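You operate a simulated robot arm through the tools that you are given. There is no shell and no other tool.

You are at the controls of a simulated robot arm. One attempt, no reset.

TASK
Charge the flat pack in dock C, then stand it on the charging bench.
Fine: watch the dock's display till it reads Full; charger off before the pack comes out; the other packs stay.

It is judged by the outcome, as a careful person would: the job done as asked, and still so three seconds after it is handed in. It fails if anything else is knocked over, pushed out of place, dropped, spilled or broken.

THE ROBOT
A 7-joint arm with a two-finger parallel gripper, fixed in place. Base frame: the origin is at the foot of the arm, x ahead of it, y to its left, z up. Readings come in cm, rad, newtons and seconds.
Its first joint turns from -2.897 to 2.897 rad. Payload 3.43 kg.
The TCP is the grasp point between the finger pads, 3 cm short of the fingertips. In the tool frame z runs along the fingers and y along their closing line. The gripper opens to 9.4 cm. The fingers are 2.8 cm wide and 1 cm thick; the gripper's body (5 by 9.6 cm) begins 5.5 cm behind the TCP.
Orientation is that of the tool frame in the base frame, as a unit quaternion [w, x, y, z]. With the fingers straight down and closing along the base's y, the tool's x points along the base's -x, its y along +y and its z along -z.

THE INTERFACE
- The arm moves only by the tool jog_arm. Its argument "moves" is a list of rows, each an object (a shift or turn left out is 0, a gripper value left out holds the last) with "xyz": the shift along the tool's x, y, z in units of 30 mm (1.0 is 30 mm), a list of three; "rot": the turn, a rotation vector about the tool's x, y, z in units of 5 degrees (1.0 is 5 degrees), a list of three. In form: [{"xyz": [x, y, z], "rot": [ax, ay, az]}, ...]. A call has 1 to 20 rows; each row shifts and turns the commanded pose from where the row before left it, along the tool's axes as they then stand. "gripper" is the opening in per cent of the stroke, from 0 (shut) to 100 (fully open), set as the call begins (left out, the last holds). A call with a number of a shift or a turn outside -1 to 1 is refused whole. Rows are played at 5 a second. More than 5 cm and 0.15 rad between two rows, or a gripper value outside its range, and nothing of the call is played. A pose out of reach is approached as far as the arm can. The call stops where the force on the tool passes 80 N (or 10 N more than at its start, if that is more) or the arm is blocked; 0.2 s more then pass. Each finger travels about 4.5 cm/s and halts on what it meets, pressing with about 41 N; the grip force reading is that of the motor and also rises with nothing between the fingers. The clock runs only during rows and for 0.2 s after the last one: add rows that do not move to give the fingers time. It gives the time, the measured TCP pose, the force on the tool (base axes), the opening and the grip force at its end, in the units of the frame above (readings bear some noise), with the torque about the TCP (base axes, N m) and any sound that the robot's microphone picked up.
- Cameras (640 x 400 px; columns grow to the right, rows downward): "scene" is fixed at [5.08, -65.09, 148.45]; the picture's right is [0.31, -0.95, 0.00], its down [-0.68, -0.22, -0.70] and it looks along [0.67, 0.22, -0.71] (base axes); focal length 290 px, centre (320, 200). "wrist" rides on the gripper at [7.6, 1.4, -10.3] in the tool frame; the picture's right is [-0.18, 0.98, 0.00], its down [-0.75, -0.14, -0.64] and it looks along [-0.63, -0.12, 0.77] (tool axes); focal length 243 px, centre (320, 200). There is no depth. A picture from a camera that has moved, and an enlarged one, comes with that camera's place and axes in the base frame and with its lens.
- camera(camera): a new picture of that camera. It takes no simulated time.
- slide_trunk(by): slides the trunk up (or, below 0, down) by that many cm; the arm rides with it, the base frame stays. It gives what a move gives, with no picture.
- enlarge(camera, box): a new picture of the part [left, top, right, bottom] of that camera's present view, enlarged. It takes no simulated time.
- close_job(): hands the job in; it is judged then, once.

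Nothing tells you positions but the pictures and the camera data. Unless the task says otherwise, let go and move clear before handing in.

The tools are called after "Request:" as a command line: name --argument value ..., lists and objects as JSON in quotes. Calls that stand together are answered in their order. jog_arm: Moves the arm, as the interface text tells. Its arguments: {"type":"object","properties":{"moves":{"type":"array"},"gripper":{"type":"number"}},"required":["moves"]} The other tools are called the same way: slide_trunk (by) slides the trunk up or down; camera (camera) takes a picture; enlarge (camera, box) takes an enlarged picture of a part of a camera's view; close_job () hands the job in.

At the start:

```text
time_s: 0.0
eef_pos: [20.32, -45.96, 128.39]
tool_rot: [0.001, 0.0, 1.0, 0.0]
contact_force: [0.3, 0.0, -0.2]
moment: [0.0, 0.0, 0.0]
grip_width: 9.41
finger_force: 0.0
trunk travel left (down, up): [-40.0, 9.0]
```

scene: 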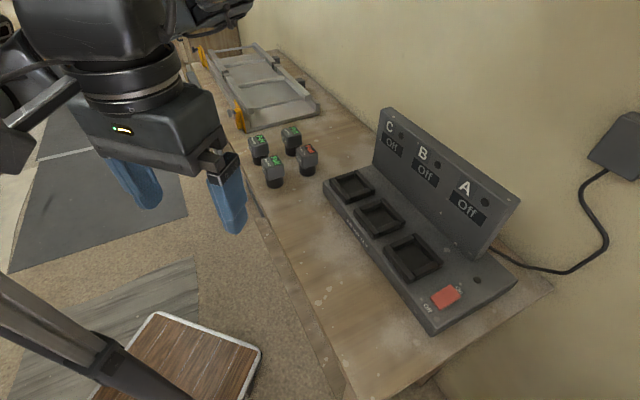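
wrist: 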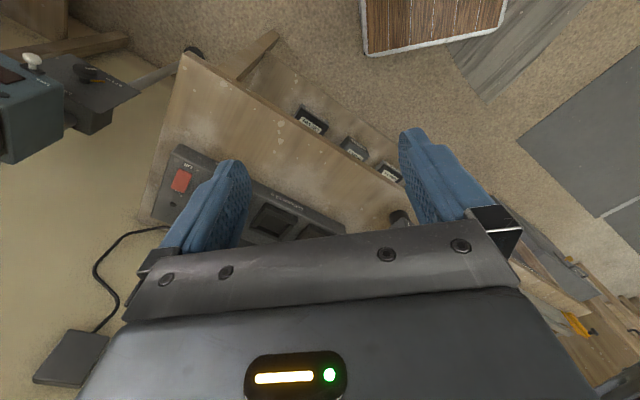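

I see a charger with docks C, B, A on a bench, a red rocker switch, and four small packs standing to the left of it. I'll enlarge the view for details before moving.

Request:
enlarge --camera "scene" --box '[230, 110, 350, 200]'

Request:
enlarge --camera "scene" --box '[310, 90, 550, 340]'

Request:
enlarge --camera "scene" --box '[160, 20, 340, 140]'

Request:
enlarge --camera "wrist" --box '[140, 40, 430, 250]'

```text
4.44 times, centred on (290, 155) of scene
camera zoom: at [5.08, -65.09, 148.45], right [0.31, -0.95, 0.0], down [-0.68, -0.22, -0.7], along [0.67, 0.22, -0.71], focal length 1288 px, centre (453, 400)
```

zoom: 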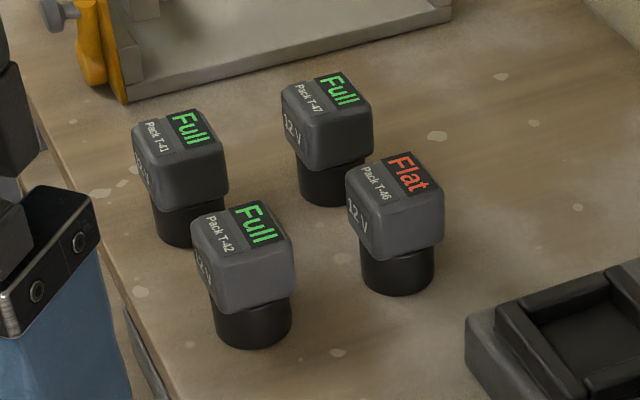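

```text
1.60 times, centred on (430, 215) of scene
camera zoom: at [5.08, -65.09, 148.45], right [0.31, -0.95, 0.0], down [-0.68, -0.22, -0.7], along [0.67, 0.22, -0.71], focal length 464 px, centre (144, 176)
```

zoom: 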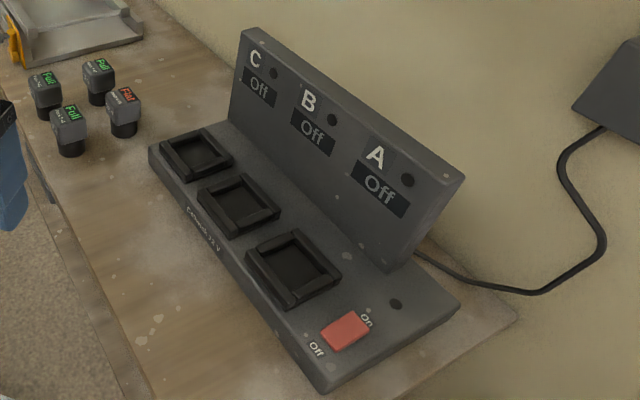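

```text
3.33 times, centred on (250, 80) of scene
camera zoom: at [5.08, -65.09, 148.45], right [0.31, -0.95, 0.0], down [-0.68, -0.22, -0.7], along [0.67, 0.22, -0.71], focal length 966 px, centre (553, 600)
```

zoom: 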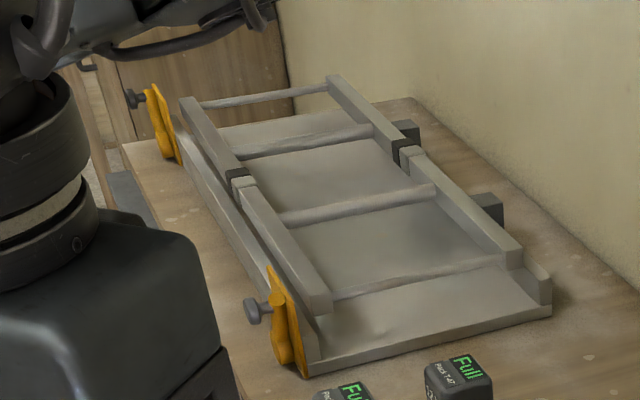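

```text
1.90 times, centred on (285, 145) of wrist
camera zoom: at [12.69, -44.45, 138.56], right [0.18, 0.98, 0.0], down [0.75, -0.14, 0.64], along [0.63, -0.12, -0.77], focal length 462 px, centre (387, 305)
```

zoom: 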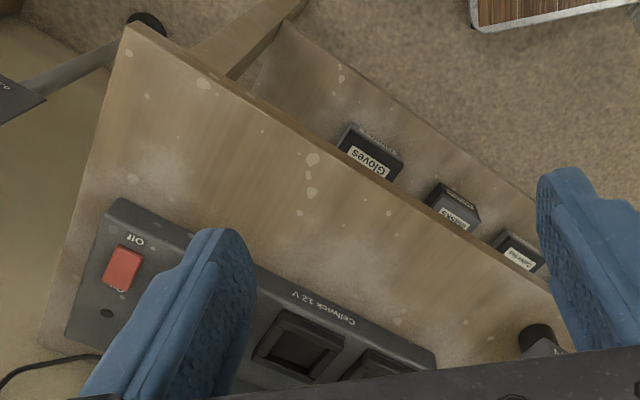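

The switch triangulates to about x 37.5, y -80, z 95. The flat pack is T-46, the red one nearest the charger. Before planning, I'll check the rest of the room for anything labelled as a bench.

Request:
enlarge --camera "wrist" --box '[0, 0, 200, 180]'

Request:
enlarge --camera "wrist" --box '[440, 180, 640, 360]'

Request:
enlarge --camera "scene" --box '[0, 250, 280, 400]'

Request:
enlarge --camera "scene" --box '[370, 100, 520, 230]'

Request:
enlarge --camera "scene" --box '[400, 260, 520, 340]'

```text
2.22 times, centred on (100, 90) of wrist
camera zoom: at [12.69, -44.45, 138.56], right [0.18, 0.98, 0.0], down [0.75, -0.14, 0.64], along [0.63, -0.12, -0.77], focal length 539 px, centre (809, 444)
```

zoom: 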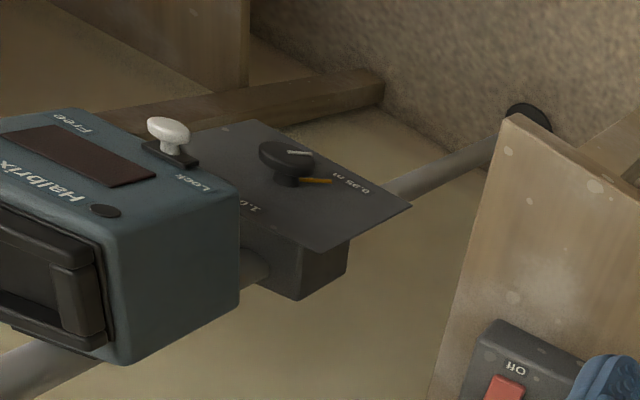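

```text
2.22 times, centred on (540, 270) of wrist
camera zoom: at [12.69, -44.45, 138.56], right [0.18, 0.98, 0.0], down [0.75, -0.14, 0.64], along [0.63, -0.12, -0.77], focal length 539 px, centre (-169, 44)
```

zoom: 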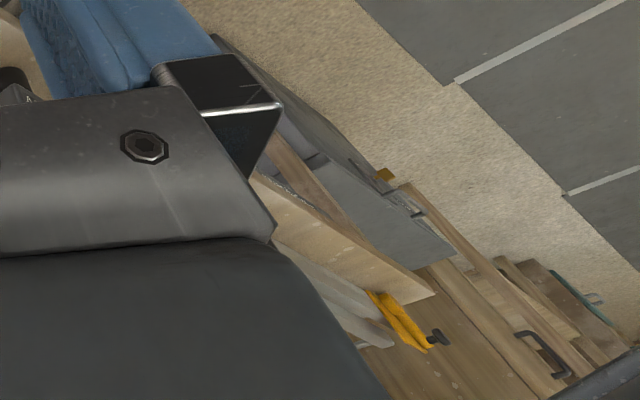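

```text
2.29 times, centred on (140, 325) of scene
camera zoom: at [5.08, -65.09, 148.45], right [0.31, -0.95, 0.0], down [-0.68, -0.22, -0.7], along [0.67, 0.22, -0.71], focal length 663 px, centre (731, -86)
```

zoom: 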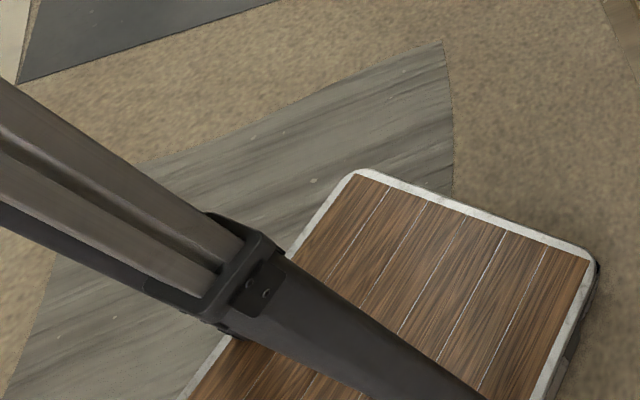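

```text
3.08 times, centred on (445, 165) of scene
camera zoom: at [5.08, -65.09, 148.45], right [0.31, -0.95, 0.0], down [-0.68, -0.22, -0.7], along [0.67, 0.22, -0.71], focal length 892 px, centre (-65, 308)
```

zoom: 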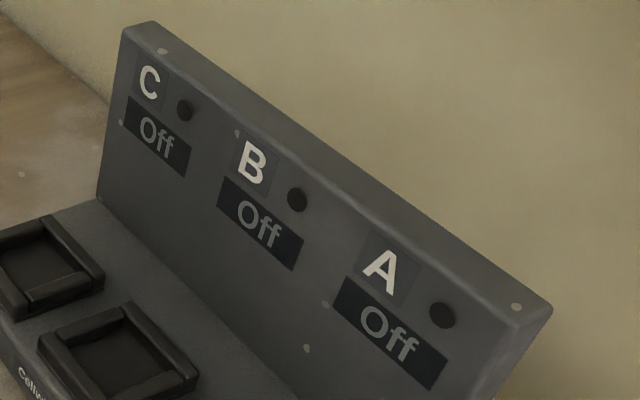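

```text
5.00 times, centred on (460, 300) of scene
camera zoom: at [5.08, -65.09, 148.45], right [0.31, -0.95, 0.0], down [-0.68, -0.22, -0.7], along [0.67, 0.22, -0.71], focal length 1450 px, centre (-380, -300)
```

zoom: 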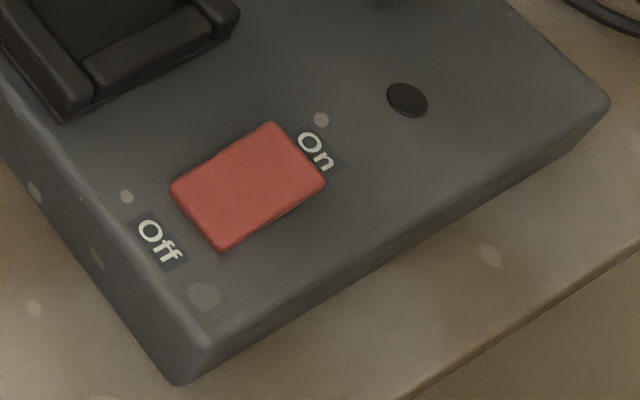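

Request:
enlarge --camera "scene" --box '[315, 155, 415, 245]'

Request:
enlarge --camera "scene" --box '[370, 220, 460, 300]'

Request:
enlarge --camera "scene" --box '[285, 135, 335, 190]'

```text
4.44 times, centred on (365, 200) of scene
camera zoom: at [5.08, -65.09, 148.45], right [0.31, -0.95, 0.0], down [-0.68, -0.22, -0.7], along [0.67, 0.22, -0.71], focal length 1288 px, centre (120, 200)
```

zoom: 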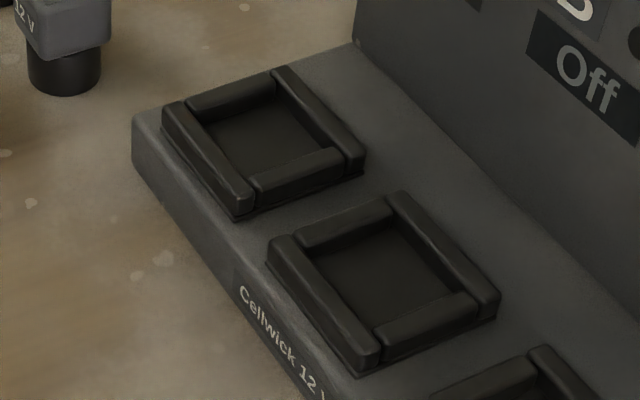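

```text
5.00 times, centred on (415, 260) of scene
camera zoom: at [5.08, -65.09, 148.45], right [0.31, -0.95, 0.0], down [-0.68, -0.22, -0.7], along [0.67, 0.22, -0.71], focal length 1450 px, centre (-155, -100)
```

zoom: 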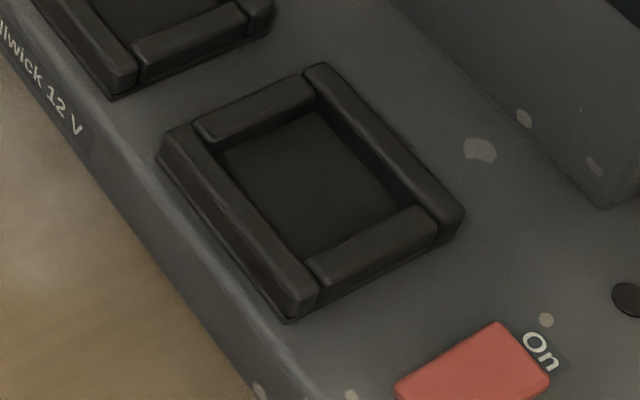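

```text
7.27 times, centred on (310, 162) of scene
camera zoom: at [5.08, -65.09, 148.45], right [0.31, -0.95, 0.0], down [-0.68, -0.22, -0.7], along [0.67, 0.22, -0.71], focal length 2108 px, centre (393, 473)
```

zoom: 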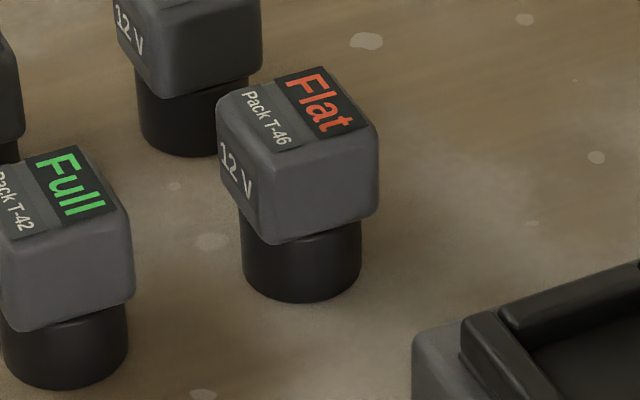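

The bench top is around z 88–90. The docks run along a 45° line: C at about (63,-55), B at (54,-64), A at (45,-73). I'll move the arm high over the area and turn the tool 45°, so it lines up with the charger and the wrist camera gets a closer look.

Request:
jog_arm --moves '[{"xyz": [-0.97, 0, 0]}, {"xyz": [-0.97, 0, 0]}, {"xyz": [-0.97, 0, 0]}, {"xyz": [-0.97, 0, 0]}, {"xyz": [-0.97, 0, 0]}, {"xyz": [-0.97, 0, 0]}, {"xyz": [-0.97, 0, 0]}, {"xyz": [-0.97, 0, 0]}, {"xyz": [-0.97, 0, 0]}, {"xyz": [-0.97, 0, 0]}, {"rot": [0, 0, 1]}, {"rot": [0, 0, 1]}, {"rot": [0, 0, 1]}, {"rot": [0, 0, 1]}, {"rot": [0, 0, 1]}, {"rot": [0, 0, 1]}, {"rot": [0, 0, 1]}, {"rot": [0, 0, 1]}, {"rot": [0, 0, 1]}, {}]' --gripper 100

```text
time_s: 4.2
eef_pos: [49.52, -45.88, 128.54]
tool_rot: [0.0, 0.383, 0.924, 0.0]
contact_force: [0.1, -0.4, -0.1]
moment: [-0.03, -0.01, -0.02]
grip_width: 9.39
finger_force: 0.1
trunk travel left (down, up): [-40.0, 9.0]
```

The tool is turned and above the area. Now I'll look with both cameras.

Request:
camera --camera "wrist"

Request:
camera --camera "scene"

```text
taken
camera wrist: at [45.1, -39.46, 138.57], right [0.83, 0.56, 0.0], down [0.43, -0.63, 0.64], along [0.36, -0.53, -0.77], focal length 243 px, centre (320, 200)
```

wrist: 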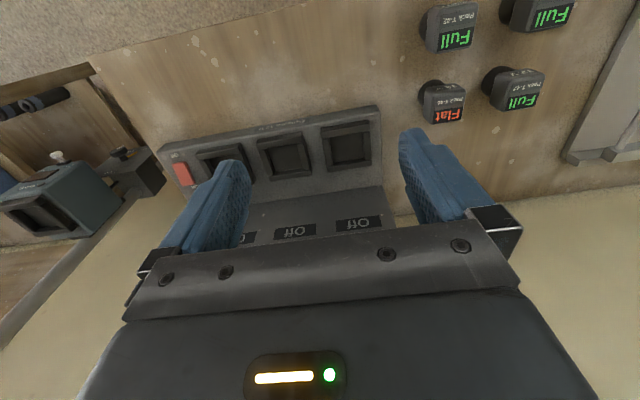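

```text
taken
```

scene: 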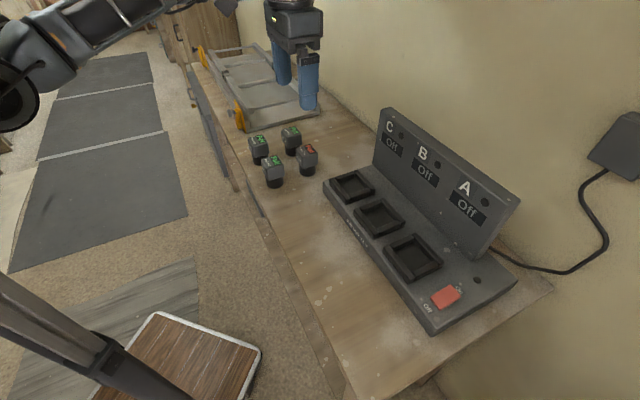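

Request:
enlarge --camera "wrist" --box '[400, 0, 600, 140]'

Request:
enlarge --camera "wrist" --box '[150, 90, 410, 260]'

```text
2.86 times, centred on (500, 70) of wrist
camera zoom: at [45.1, -39.46, 138.57], right [0.83, 0.56, 0.0], down [0.43, -0.63, 0.64], along [0.36, -0.53, -0.77], focal length 693 px, centre (-194, 571)
```

zoom: 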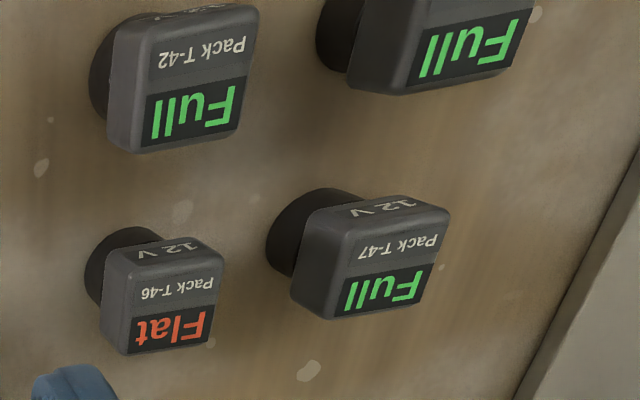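

```text
2.35 times, centred on (280, 175) of wrist
camera zoom: at [45.1, -39.46, 138.57], right [0.83, 0.56, 0.0], down [0.43, -0.63, 0.64], along [0.36, -0.53, -0.77], focal length 571 px, centre (414, 259)
```

zoom: 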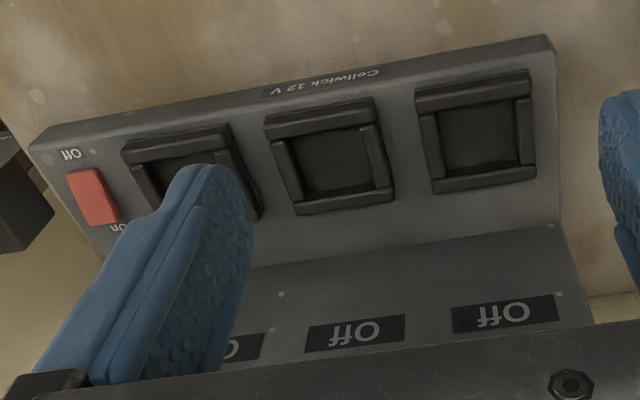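

The charger's long axis runs along 45°, in line with the tool. Flat pack T-46 is near (73.5,-38.8), its top near z 95.5, and the bench is near z 87.5. The other packs are about 11 cm away from it. I'll move over T-46 at a safe height to refine the estimate.

Request:
jog_arm --moves '[{"xyz": [-0.5, 0.9, 0]}, {"xyz": [-0.5, 0.9, 0]}, {"xyz": [-0.5, 0.9, 0]}, {"xyz": [-0.5, 0.9, 0]}, {"xyz": [-0.5, 0.9, 0]}, {"xyz": [-0.5, 0.9, 0]}, {"xyz": [-0.5, 0.9, 0]}, {"xyz": [-0.5, 0.9, 0]}, {"xyz": [0, 0, 1]}, {"xyz": [0, 0, 1]}, {"xyz": [0, 0, 1]}, {"xyz": [0, 0, 1]}, {"xyz": [0, 0, 1]}, {}]'

Request:
camera --camera "wrist"

Request:
camera --camera "scene"

```text
time_s: 7.2
eef_pos: [73.14, -39.23, 113.53]
tool_rot: [0.001, 0.383, 0.924, 0.001]
contact_force: [0.1, -0.1, -0.2]
moment: [-0.04, 0.03, -0.03]
grip_width: 9.41
finger_force: 0.0
trunk travel left (down, up): [-40.0, 9.0]
```

```text
taken
camera wrist: at [68.7, -32.69, 123.64], right [0.83, 0.56, 0.0], down [0.43, -0.63, 0.64], along [0.36, -0.53, -0.77], focal length 243 px, centre (320, 200)
```

wrist: 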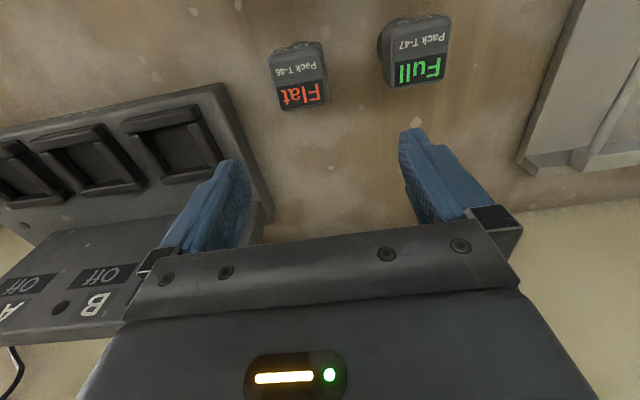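

```text
taken
```

scene: 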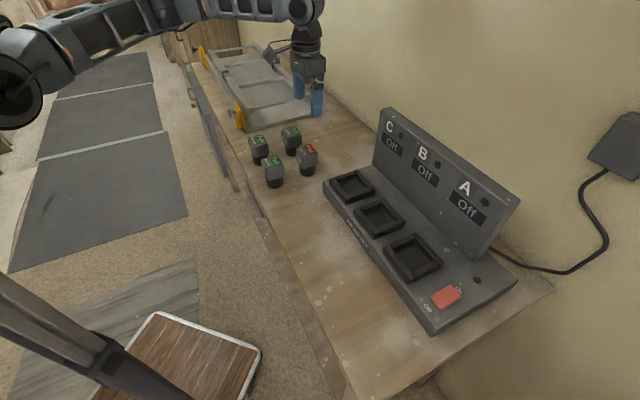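

Request:
enlarge --camera "wrist" --box '[240, 20, 360, 120]'

Request:
enlarge --camera "scene" --box '[240, 60, 340, 190]'

```text
4.00 times, centred on (300, 70) of wrist
camera zoom: at [68.7, -32.69, 123.64], right [0.83, 0.56, 0.0], down [0.43, -0.63, 0.64], along [0.36, -0.53, -0.77], focal length 970 px, centre (400, 720)
```

zoom: 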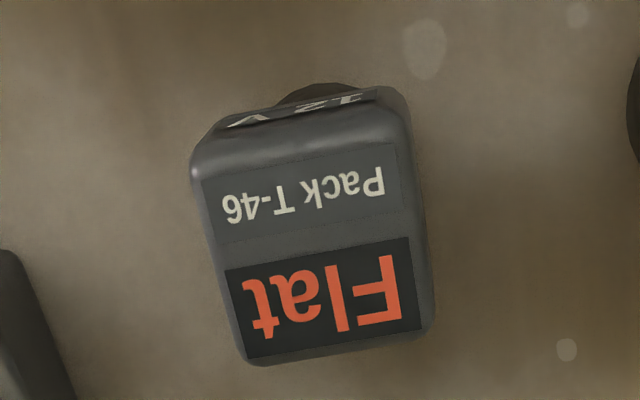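

```text
3.08 times, centred on (290, 125) of scene
camera zoom: at [5.08, -65.09, 148.45], right [0.31, -0.95, 0.0], down [-0.68, -0.22, -0.7], along [0.67, 0.22, -0.71], focal length 892 px, centre (412, 431)
```

zoom: 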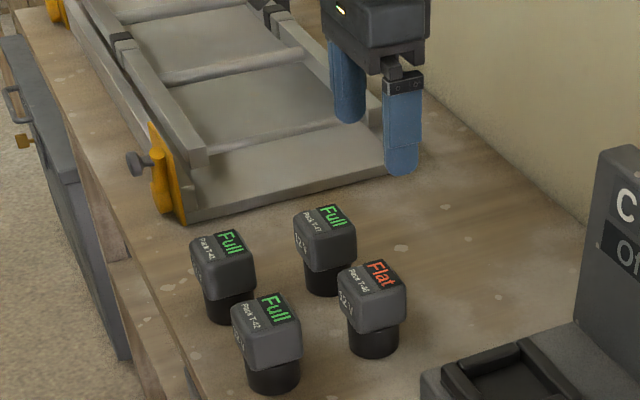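

T-46 now triangulates consistently from three views to about (70.9,-39.3), with its top at z 97.5 and the bench at about z 89.6. I'll centre over it, come down a little and check again.

Request:
jog_arm --moves '[{"xyz": [0.52, -0.53, 0]}, {"xyz": [0, 0, 0.9]}, {"xyz": [0, 0, 0.9]}, {}]'

Request:
enlarge --camera "wrist" --box '[230, 10, 430, 150]'

Request:
enlarge --camera "scene" --box '[250, 90, 350, 190]'

```text
time_s: 8.2
eef_pos: [70.72, -39.06, 107.82]
tool_rot: [0.0, 0.384, 0.923, 0.0]
contact_force: [-1.1, -0.4, 0.2]
moment: [0.0, -0.04, 0.02]
grip_width: 9.37
finger_force: 0.0
trunk travel left (down, up): [-40.0, 9.0]
```

```text
2.86 times, centred on (330, 80) of wrist
camera zoom: at [66.35, -32.73, 118.03], right [0.83, 0.56, 0.0], down [0.43, -0.63, 0.64], along [0.36, -0.53, -0.77], focal length 693 px, centre (291, 543)
```

zoom: 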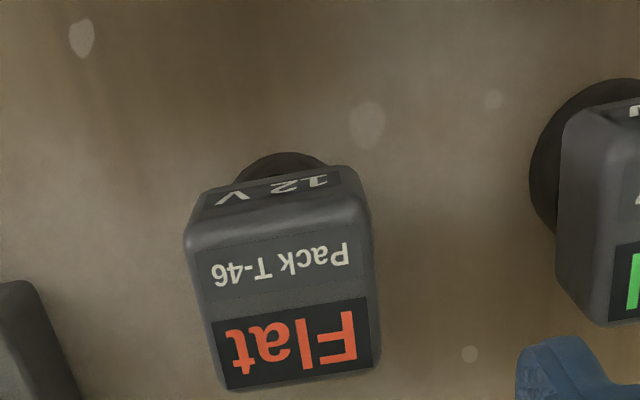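

```text
4.00 times, centred on (300, 140) of scene
camera zoom: at [5.08, -65.09, 148.45], right [0.31, -0.95, 0.0], down [-0.68, -0.22, -0.7], along [0.67, 0.22, -0.71], focal length 1160 px, centre (400, 440)
```

zoom: 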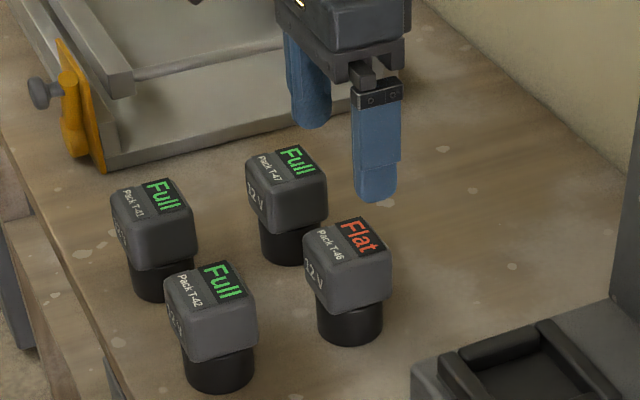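

The tool is now centred over T-46 to within about 3 mm. I'll descend so the fingertips reach just about the bottom of the pack's head, TCP near z 96.3.

Request:
jog_arm --moves '[{"xyz": [-0.1, -0.04, 0.7]}, {"xyz": [0, 0, 0.7]}, {"xyz": [0, 0, 0.7]}, {"xyz": [0, 0, 0.7]}, {}]'

Request:
camera --camera "wrist"

Request:
enlarge --camera "scene" --box '[250, 90, 350, 190]'

```text
time_s: 9.4
eef_pos: [71.14, -39.25, 99.42]
tool_rot: [0.0, 0.383, 0.924, -0.001]
contact_force: [-0.3, 0.4, 0.7]
moment: [0.0, 0.03, -0.03]
grip_width: 9.39
finger_force: 0.0
trunk travel left (down, up): [-40.0, 9.0]
```

```text
taken
camera wrist: at [66.66, -32.88, 109.56], right [0.83, 0.56, 0.0], down [0.43, -0.63, 0.64], along [0.36, -0.53, -0.77], focal length 243 px, centre (320, 200)
```

wrist: 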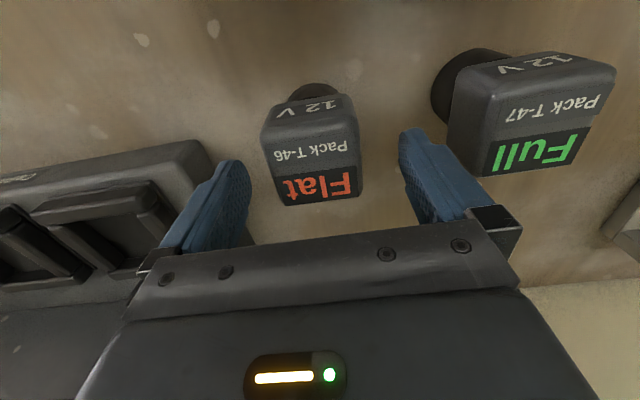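

```text
4.00 times, centred on (300, 140) of scene
camera zoom: at [5.08, -65.09, 148.45], right [0.31, -0.95, 0.0], down [-0.68, -0.22, -0.7], along [0.67, 0.22, -0.71], focal length 1160 px, centre (400, 440)
```

zoom: 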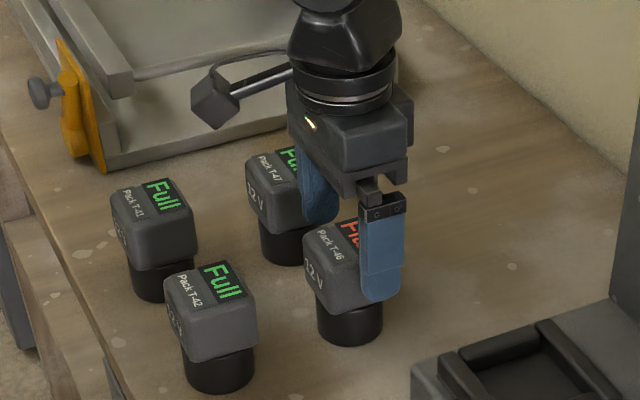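

The pack sits between the open fingers with even clearance on both sides. I'll go down 3 cm more and close on it.

Request:
jog_arm --moves '[{"xyz": [-0.05, -0.06, 0.35]}, {"xyz": [0, 0, 0.35]}, {"xyz": [0, 0, 0.35]}, {}]'

Request:
camera --camera "wrist"

Request:
enlarge --camera "scene" --box '[250, 90, 350, 190]'

```text
time_s: 10.4
eef_pos: [70.95, -39.65, 96.36]
tool_rot: [0.0, 0.383, 0.924, 0.0]
contact_force: [-0.6, -0.3, 0.1]
moment: [0.01, 0.0, 0.01]
grip_width: 9.39
finger_force: 0.1
trunk travel left (down, up): [-40.0, 9.0]
```

```text
taken
camera wrist: at [66.56, -33.19, 106.5], right [0.83, 0.56, 0.0], down [0.43, -0.63, 0.64], along [0.36, -0.53, -0.77], focal length 243 px, centre (320, 200)
```

wrist: 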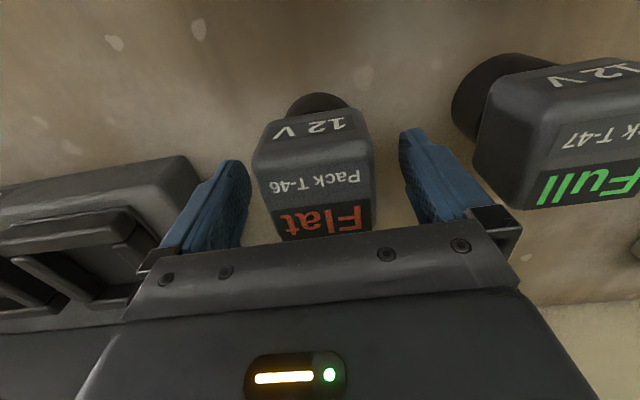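

```text
4.00 times, centred on (300, 140) of scene
camera zoom: at [5.08, -65.09, 148.45], right [0.31, -0.95, 0.0], down [-0.68, -0.22, -0.7], along [0.67, 0.22, -0.71], focal length 1160 px, centre (400, 440)
```

zoom: 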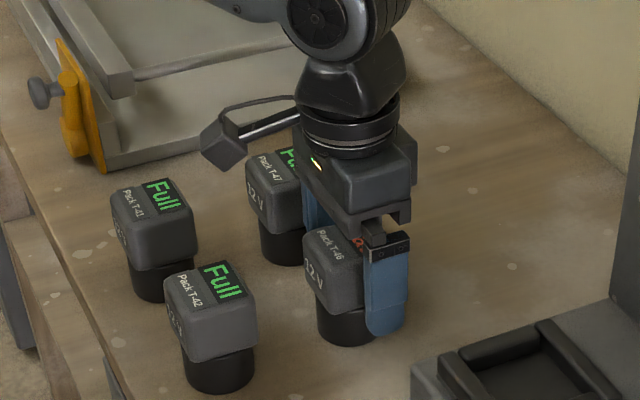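

The projected head corners match the picture, so the pack is centred in the gripper. Closing now.

Request:
jog_arm --moves '[{}, {}, {}, {}, {}, {}]' --gripper 0

Request:
camera --camera "wrist"

```text
time_s: 11.8
eef_pos: [71.1, -39.67, 96.39]
tool_rot: [0.0, 0.383, 0.924, 0.0]
contact_force: [0.4, 1.1, 0.0]
moment: [0.01, 0.02, 0.01]
grip_width: 5.79
finger_force: 40.8
trunk travel left (down, up): [-40.0, 9.0]
```

```text
taken
camera wrist: at [66.57, -33.18, 106.52], right [0.83, 0.56, 0.0], down [0.43, -0.63, 0.64], along [0.36, -0.53, -0.77], focal length 243 px, centre (320, 200)
```

wrist: 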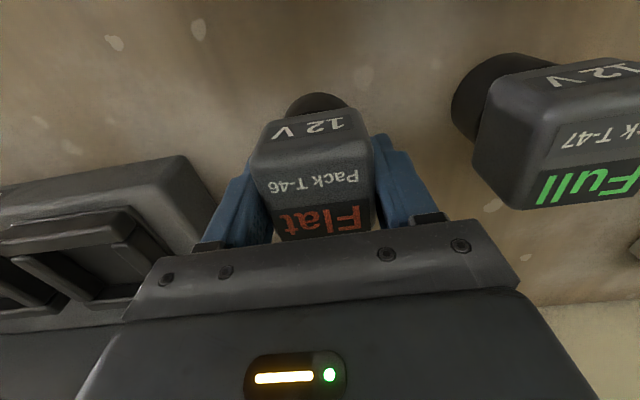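

I have the pack, with the head 5.8 cm wide. Now I'll lift it straight up.

Request:
jog_arm --moves '[{"xyz": [0, 0, -0.2]}, {"xyz": [0, 0, -0.5]}, {"xyz": [0, 0, -0.8]}, {"xyz": [0, 0, -0.8]}, {"xyz": [0, 0, -0.8]}, {"xyz": [0, 0, -0.8]}, {}]'

Request:
camera --camera "wrist"

Request:
camera --camera "scene"

```text
time_s: 13.4
eef_pos: [71.2, -39.69, 108.1]
tool_rot: [0.0, 0.383, 0.924, 0.0]
contact_force: [-0.3, -0.2, -3.2]
moment: [-0.03, -0.01, 0.01]
grip_width: 5.8
finger_force: 41.0
trunk travel left (down, up): [-40.0, 9.0]
```

```text
taken
camera wrist: at [66.79, -33.3, 118.3], right [0.83, 0.56, 0.0], down [0.43, -0.63, 0.64], along [0.36, -0.53, -0.77], focal length 243 px, centre (320, 200)
```

wrist: 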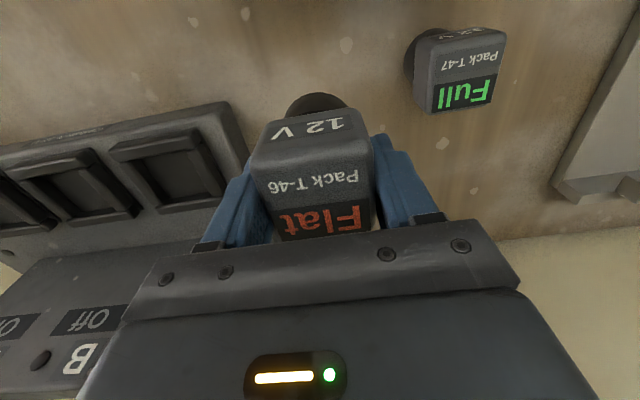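

```text
taken
```

scene: 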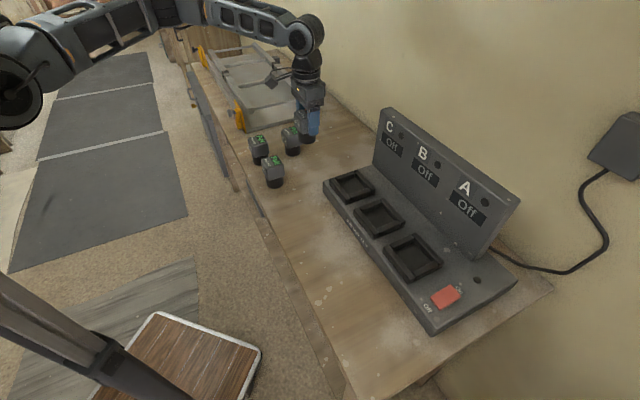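

The pack is lifted and held firmly. I'll measure dock C from this viewpoint before moving over it.

Request:
enlarge --camera "wrist" --box '[80, 100, 260, 230]'

Request:
enlarge --camera "scene" --box '[320, 160, 400, 220]'

```text
3.08 times, centred on (170, 165) of wrist
camera zoom: at [66.79, -33.3, 118.3], right [0.83, 0.56, 0.0], down [0.43, -0.63, 0.64], along [0.36, -0.53, -0.77], focal length 746 px, centre (782, 308)
```

zoom: 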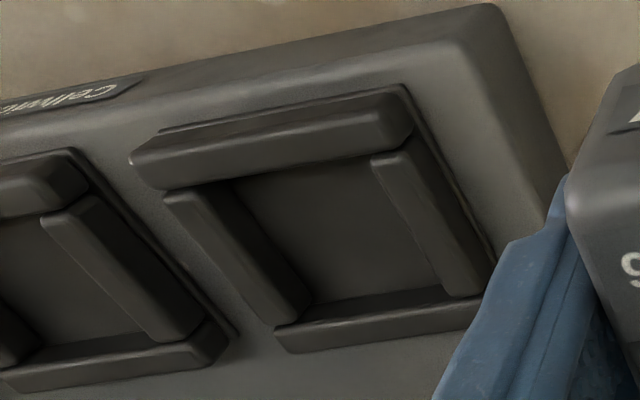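

```text
6.67 times, centred on (360, 190) of scene
camera zoom: at [5.08, -65.09, 148.45], right [0.31, -0.95, 0.0], down [-0.68, -0.22, -0.7], along [0.67, 0.22, -0.71], focal length 1933 px, centre (53, 267)
```

zoom: 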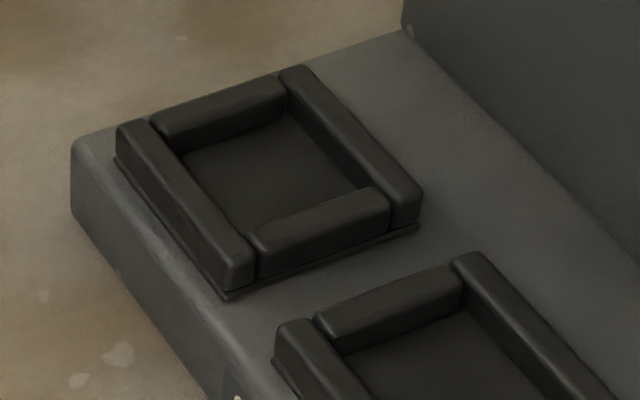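

Dock C is a square of rails about 8.9 cm outside and 6.2 cm inside, centred near (62.3,-55.6). The round stem should fit with a few mm to spare. I'll move over it at this height, with the pack bottom near z 101.

Request:
jog_arm --moves '[{"xyz": [-0.236, -0.835, 0]}, {"xyz": [-0.236, -0.835, 0]}, {"xyz": [-0.236, -0.835, 0]}, {"xyz": [-0.236, -0.835, 0]}, {"xyz": [-0.236, -0.835, 0]}, {"xyz": [-0.236, -0.835, 0]}, {"xyz": [-0.236, -0.835, 0]}, {}]'

Request:
camera --camera "wrist"

Request:
enlarge --camera "scene" --box '[300, 100, 440, 240]'

```text
time_s: 15.2
eef_pos: [62.15, -55.33, 108.07]
tool_rot: [0.0, 0.383, 0.924, 0.0]
contact_force: [-0.3, -0.1, -3.0]
moment: [0.01, -0.05, -0.04]
grip_width: 5.82
finger_force: 41.5
trunk travel left (down, up): [-40.0, 9.0]
```

```text
taken
camera wrist: at [57.72, -48.94, 118.22], right [0.83, 0.56, 0.0], down [0.43, -0.63, 0.64], along [0.36, -0.53, -0.77], focal length 243 px, centre (320, 200)
```

wrist: 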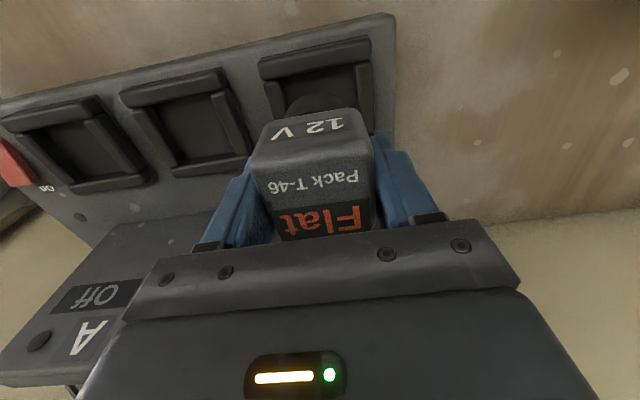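

```text
2.86 times, centred on (370, 170) of scene
camera zoom: at [5.08, -65.09, 148.45], right [0.31, -0.95, 0.0], down [-0.68, -0.22, -0.7], along [0.67, 0.22, -0.71], focal length 828 px, centre (177, 286)
```

zoom: 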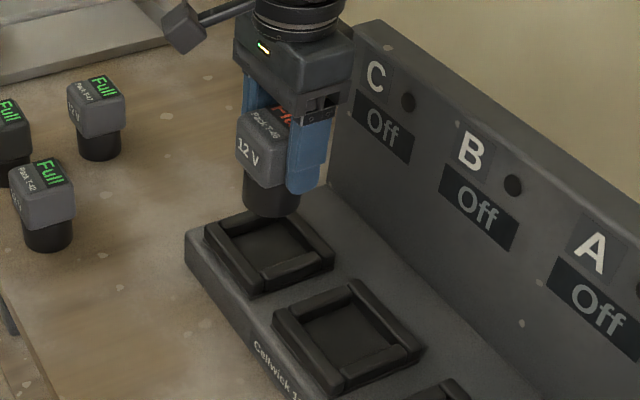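

Request:
enlarge --camera "wrist" --box '[220, 0, 420, 150]'

Request:
enlarge --camera "scene" --box '[325, 130, 425, 220]'

```text
2.67 times, centred on (320, 75) of wrist
camera zoom: at [57.72, -48.94, 118.22], right [0.83, 0.56, 0.0], down [0.43, -0.63, 0.64], along [0.36, -0.53, -0.77], focal length 647 px, centre (320, 533)
```

zoom: 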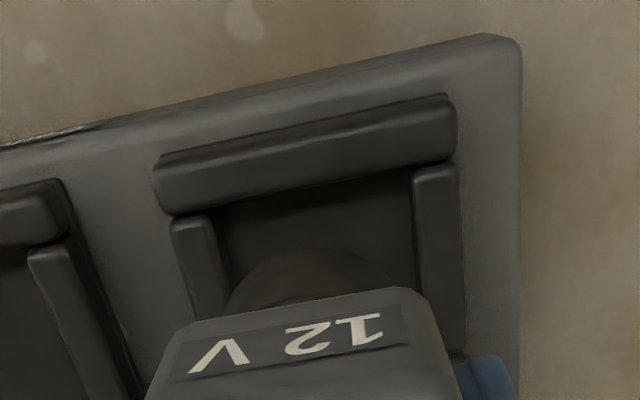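

```text
4.44 times, centred on (375, 175) of scene
camera zoom: at [5.08, -65.09, 148.45], right [0.31, -0.95, 0.0], down [-0.68, -0.22, -0.7], along [0.67, 0.22, -0.71], focal length 1288 px, centre (76, 311)
```

zoom: 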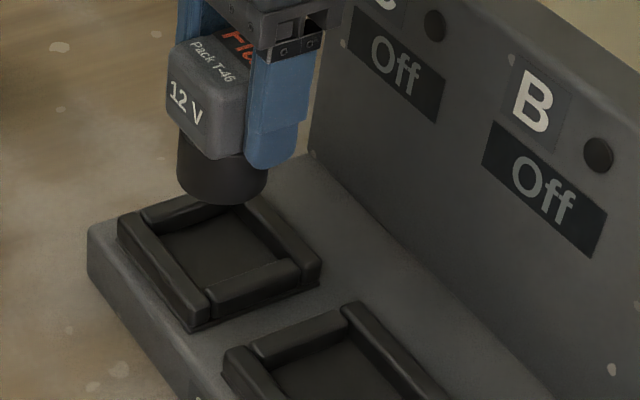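

The dock's recess centre is about 3 mm from my TCP on each axis, 3 mm further toward the wall and 2.5 mm toward the C end. I'll correct that, come down to just above the rails and check again.

Request:
jog_arm --moves '[{"xyz": [-0.1, 0.08, 0]}, {"xyz": [0, 0, 0.4]}, {"xyz": [0, 0, 0.5]}, {"xyz": [0, 0, 0.5]}, {}]'

Request:
enlarge --camera "wrist" --box '[220, 0, 420, 150]'

Request:
enlarge --camera "scene" --box '[325, 130, 425, 220]'

```text
time_s: 16.4
eef_pos: [62.63, -55.5, 103.9]
tool_rot: [0.001, 0.382, 0.924, 0.0]
contact_force: [-1.0, 0.8, -2.9]
moment: [-0.03, -0.01, 0.02]
grip_width: 5.83
finger_force: 40.8
trunk travel left (down, up): [-40.0, 9.0]
```

```text
2.67 times, centred on (320, 75) of wrist
camera zoom: at [58.29, -49.14, 114.04], right [0.83, 0.56, 0.0], down [0.43, -0.63, 0.64], along [0.36, -0.53, -0.77], focal length 647 px, centre (320, 533)
```

zoom: 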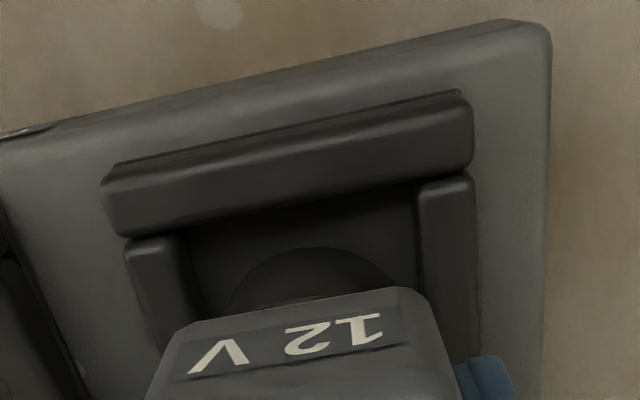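

```text
4.44 times, centred on (375, 175) of scene
camera zoom: at [5.08, -65.09, 148.45], right [0.31, -0.95, 0.0], down [-0.68, -0.22, -0.7], along [0.67, 0.22, -0.71], focal length 1288 px, centre (76, 311)
```

zoom: 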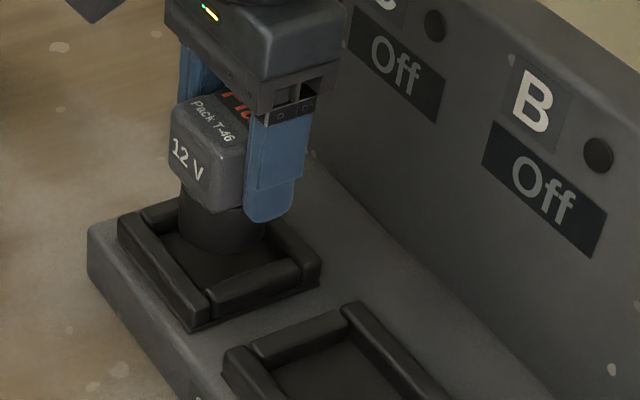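

The stem is centred in the recess to within 1 mm sideways. I'll lower it slowly now, watching the force.

Request:
jog_arm --moves '[{"xyz": [0.03, 0, 0.1]}, {"xyz": [0, 0, 0.1]}, {"xyz": [0, 0, 0.1]}, {"xyz": [0, 0, 0.1]}, {}]'

Request:
enlarge --camera "wrist" --box '[220, 0, 420, 150]'

Request:
enlarge --camera "scene" --box '[325, 130, 425, 220]'

```text
time_s: 17.6
eef_pos: [62.65, -55.52, 102.69]
tool_rot: [0.0, 0.383, 0.924, 0.0]
contact_force: [-0.2, -0.3, -3.1]
moment: [0.0, -0.02, 0.0]
grip_width: 5.79
finger_force: 40.8
trunk travel left (down, up): [-40.0, 9.0]
```

```text
2.67 times, centred on (320, 75) of wrist
camera zoom: at [58.19, -49.11, 112.84], right [0.83, 0.56, 0.0], down [0.43, -0.63, 0.64], along [0.36, -0.53, -0.77], focal length 647 px, centre (320, 533)
```

zoom: 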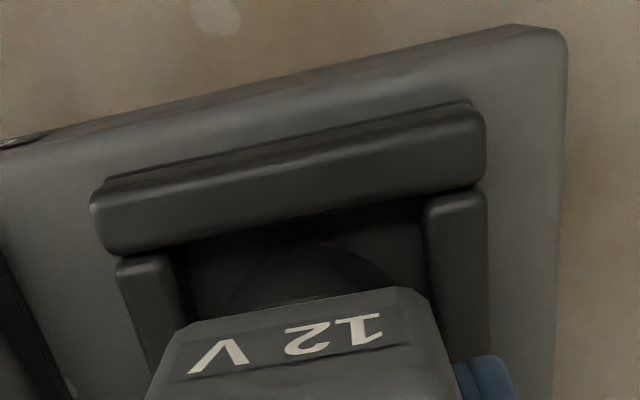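

```text
4.44 times, centred on (375, 175) of scene
camera zoom: at [5.08, -65.09, 148.45], right [0.31, -0.95, 0.0], down [-0.68, -0.22, -0.7], along [0.67, 0.22, -0.71], focal length 1288 px, centre (76, 311)
```

zoom: 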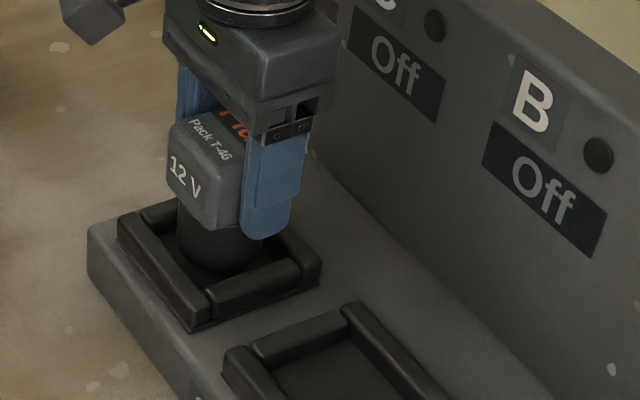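

Request:
jog_arm --moves '[{"xyz": [0, 0, 0.08]}, {"xyz": [0, 0, 0.08]}, {"xyz": [0, 0, 0.08]}, {}]'

Request:
enlarge --camera "scene" --box '[325, 130, 425, 220]'

```text
time_s: 18.6
eef_pos: [62.52, -55.51, 101.89]
tool_rot: [0.001, 0.383, 0.924, 0.0]
contact_force: [0.7, -0.2, -2.8]
moment: [-0.02, 0.02, -0.04]
grip_width: 5.81
finger_force: 41.5
trunk travel left (down, up): [-40.0, 9.0]
```

```text
4.44 times, centred on (375, 175) of scene
camera zoom: at [5.08, -65.09, 148.45], right [0.31, -0.95, 0.0], down [-0.68, -0.22, -0.7], along [0.67, 0.22, -0.71], focal length 1288 px, centre (76, 311)
```

zoom: 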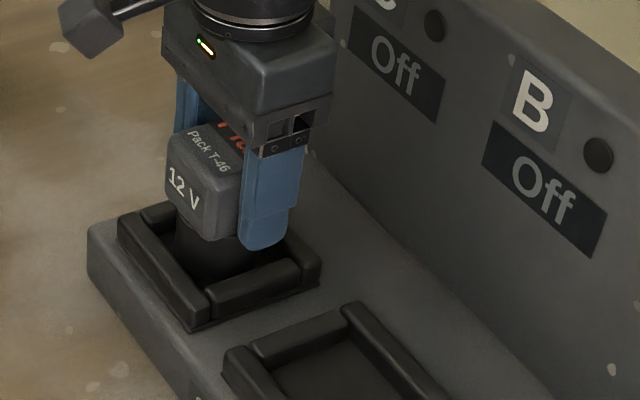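

Request:
jog_arm --moves '[{"xyz": [0, 0, 0.07]}, {"xyz": [0, 0, 0.07]}, {"xyz": [0, 0, 0.07]}, {}]'

Request:
enlarge --camera "scene" --box '[325, 130, 425, 220]'

Request:
enlarge --camera "wrist" --box '[220, 0, 420, 150]'

```text
time_s: 19.6
eef_pos: [62.54, -55.57, 101.18]
tool_rot: [0.001, 0.383, 0.924, -0.001]
contact_force: [0.4, -0.3, -0.9]
moment: [0.05, -0.01, 0.0]
grip_width: 5.8
finger_force: 41.2
trunk travel left (down, up): [-40.0, 9.0]
```

```text
4.44 times, centred on (375, 175) of scene
camera zoom: at [5.08, -65.09, 148.45], right [0.31, -0.95, 0.0], down [-0.68, -0.22, -0.7], along [0.67, 0.22, -0.71], focal length 1288 px, centre (76, 311)
```

zoom: 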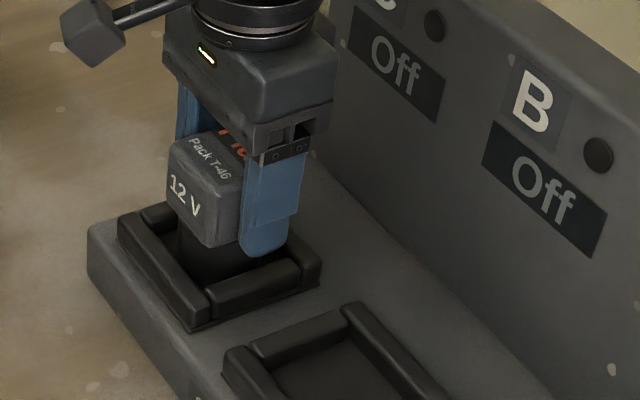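

```text
2.67 times, centred on (320, 75) of wrist
camera zoom: at [58.18, -49.18, 111.53], right [0.83, 0.56, 0.0], down [0.43, -0.63, 0.64], along [0.36, -0.53, -0.77], focal length 647 px, centre (320, 533)
```

zoom: 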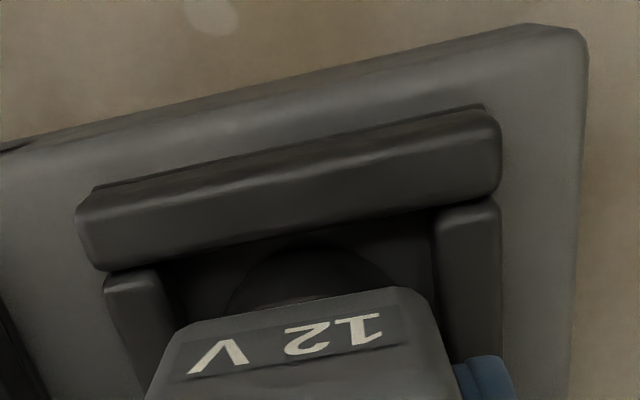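

The vertical load is starting to drop (-3 N to -0.9 N), so the stem is close to the floor of the dock. I'll continue in very small steps.

Request:
jog_arm --moves '[{"xyz": [0, 0, 0.04]}, {}]'

```text
time_s: 20.2
eef_pos: [62.74, -55.58, 101.25]
tool_rot: [0.0, 0.383, 0.924, -0.001]
contact_force: [-0.7, -0.7, 7.4]
moment: [0.19, 0.1, 0.0]
grip_width: 5.81
finger_force: 40.5
trunk travel left (down, up): [-40.0, 9.0]
```

The pack touched down on the dock floor with 7 N at TCP z 101.2. I'll release it and look.

Request:
jog_arm --moves '[{}, {}, {}, {}, {}]' --gripper 100

Request:
enlarge --camera "scene" --box '[325, 100, 525, 240]'

Request:
camera --camera "wrist"

```text
time_s: 21.4
eef_pos: [62.61, -55.59, 101.31]
tool_rot: [0.0, 0.382, 0.924, 0.0]
contact_force: [0.6, 0.0, -0.1]
moment: [0.02, 0.01, 0.01]
grip_width: 9.36
finger_force: 0.2
trunk travel left (down, up): [-40.0, 9.0]
```

```text
2.86 times, centred on (425, 170) of scene
camera zoom: at [5.08, -65.09, 148.45], right [0.31, -0.95, 0.0], down [-0.68, -0.22, -0.7], along [0.67, 0.22, -0.71], focal length 828 px, centre (20, 286)
```

zoom: 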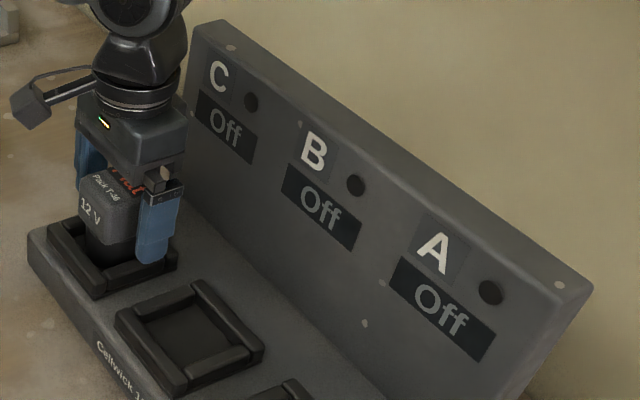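

```text
taken
camera wrist: at [58.19, -49.14, 111.44], right [0.83, 0.56, 0.0], down [0.43, -0.63, 0.64], along [0.36, -0.53, -0.77], focal length 243 px, centre (320, 200)
```

wrist: 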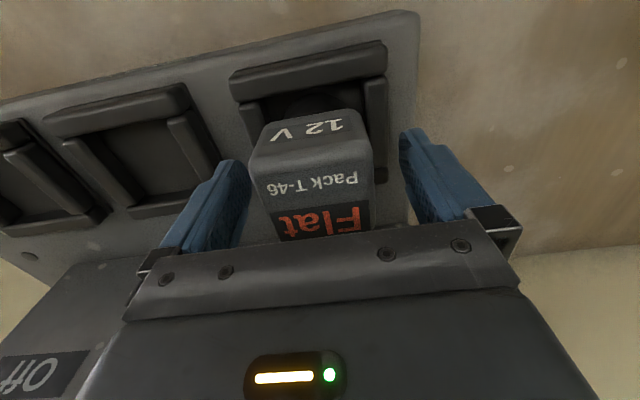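

The pack stands in dock C and the fingers are clear of it. I'll rise straight up first, then close the fingers and travel along the charger to above the switch's On end.

Request:
jog_arm --moves '[{"xyz": [0, 0, -0.4]}, {"xyz": [0, 0, -0.6]}, {"xyz": [0, 0, -0.8]}, {"xyz": [0, 0, -0.8]}, {"xyz": [0, 0, -0.8]}, {"xyz": [0, 0, -0.8]}, {}]'

Request:
camera --camera "wrist"

Request:
enlarge --camera "scene" --box '[315, 90, 535, 340]'

```text
time_s: 23.0
eef_pos: [62.69, -55.35, 113.86]
tool_rot: [0.0, 0.383, 0.924, 0.001]
contact_force: [-0.6, 0.8, 0.2]
moment: [0.0, 0.02, 0.02]
grip_width: 9.39
finger_force: 0.0
trunk travel left (down, up): [-40.0, 9.0]
```

```text
taken
camera wrist: at [58.16, -48.96, 124.1], right [0.83, 0.56, 0.0], down [0.43, -0.63, 0.64], along [0.36, -0.53, -0.77], focal length 243 px, centre (320, 200)
```

wrist: 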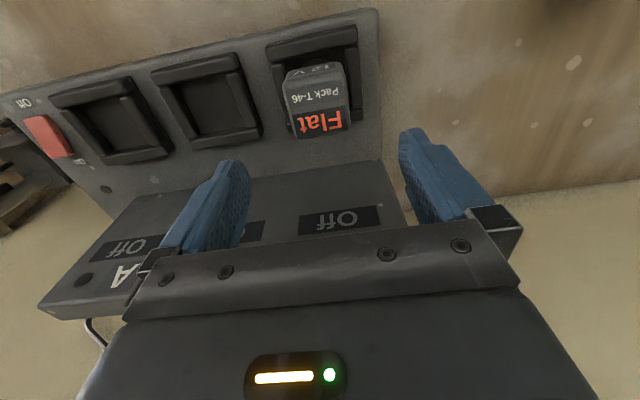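

```text
1.60 times, centred on (425, 215) of scene
camera zoom: at [5.08, -65.09, 148.45], right [0.31, -0.95, 0.0], down [-0.68, -0.22, -0.7], along [0.67, 0.22, -0.71], focal length 464 px, centre (152, 176)
```

zoom: 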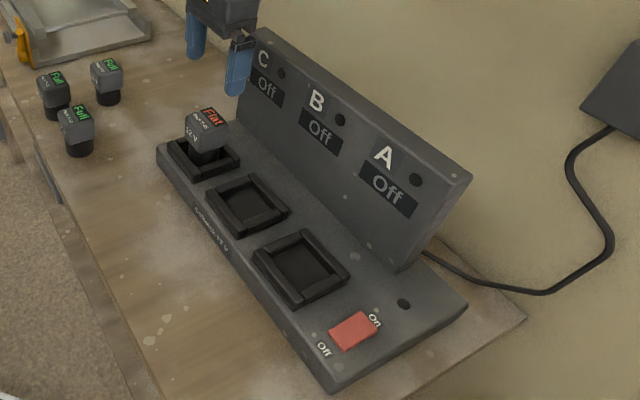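

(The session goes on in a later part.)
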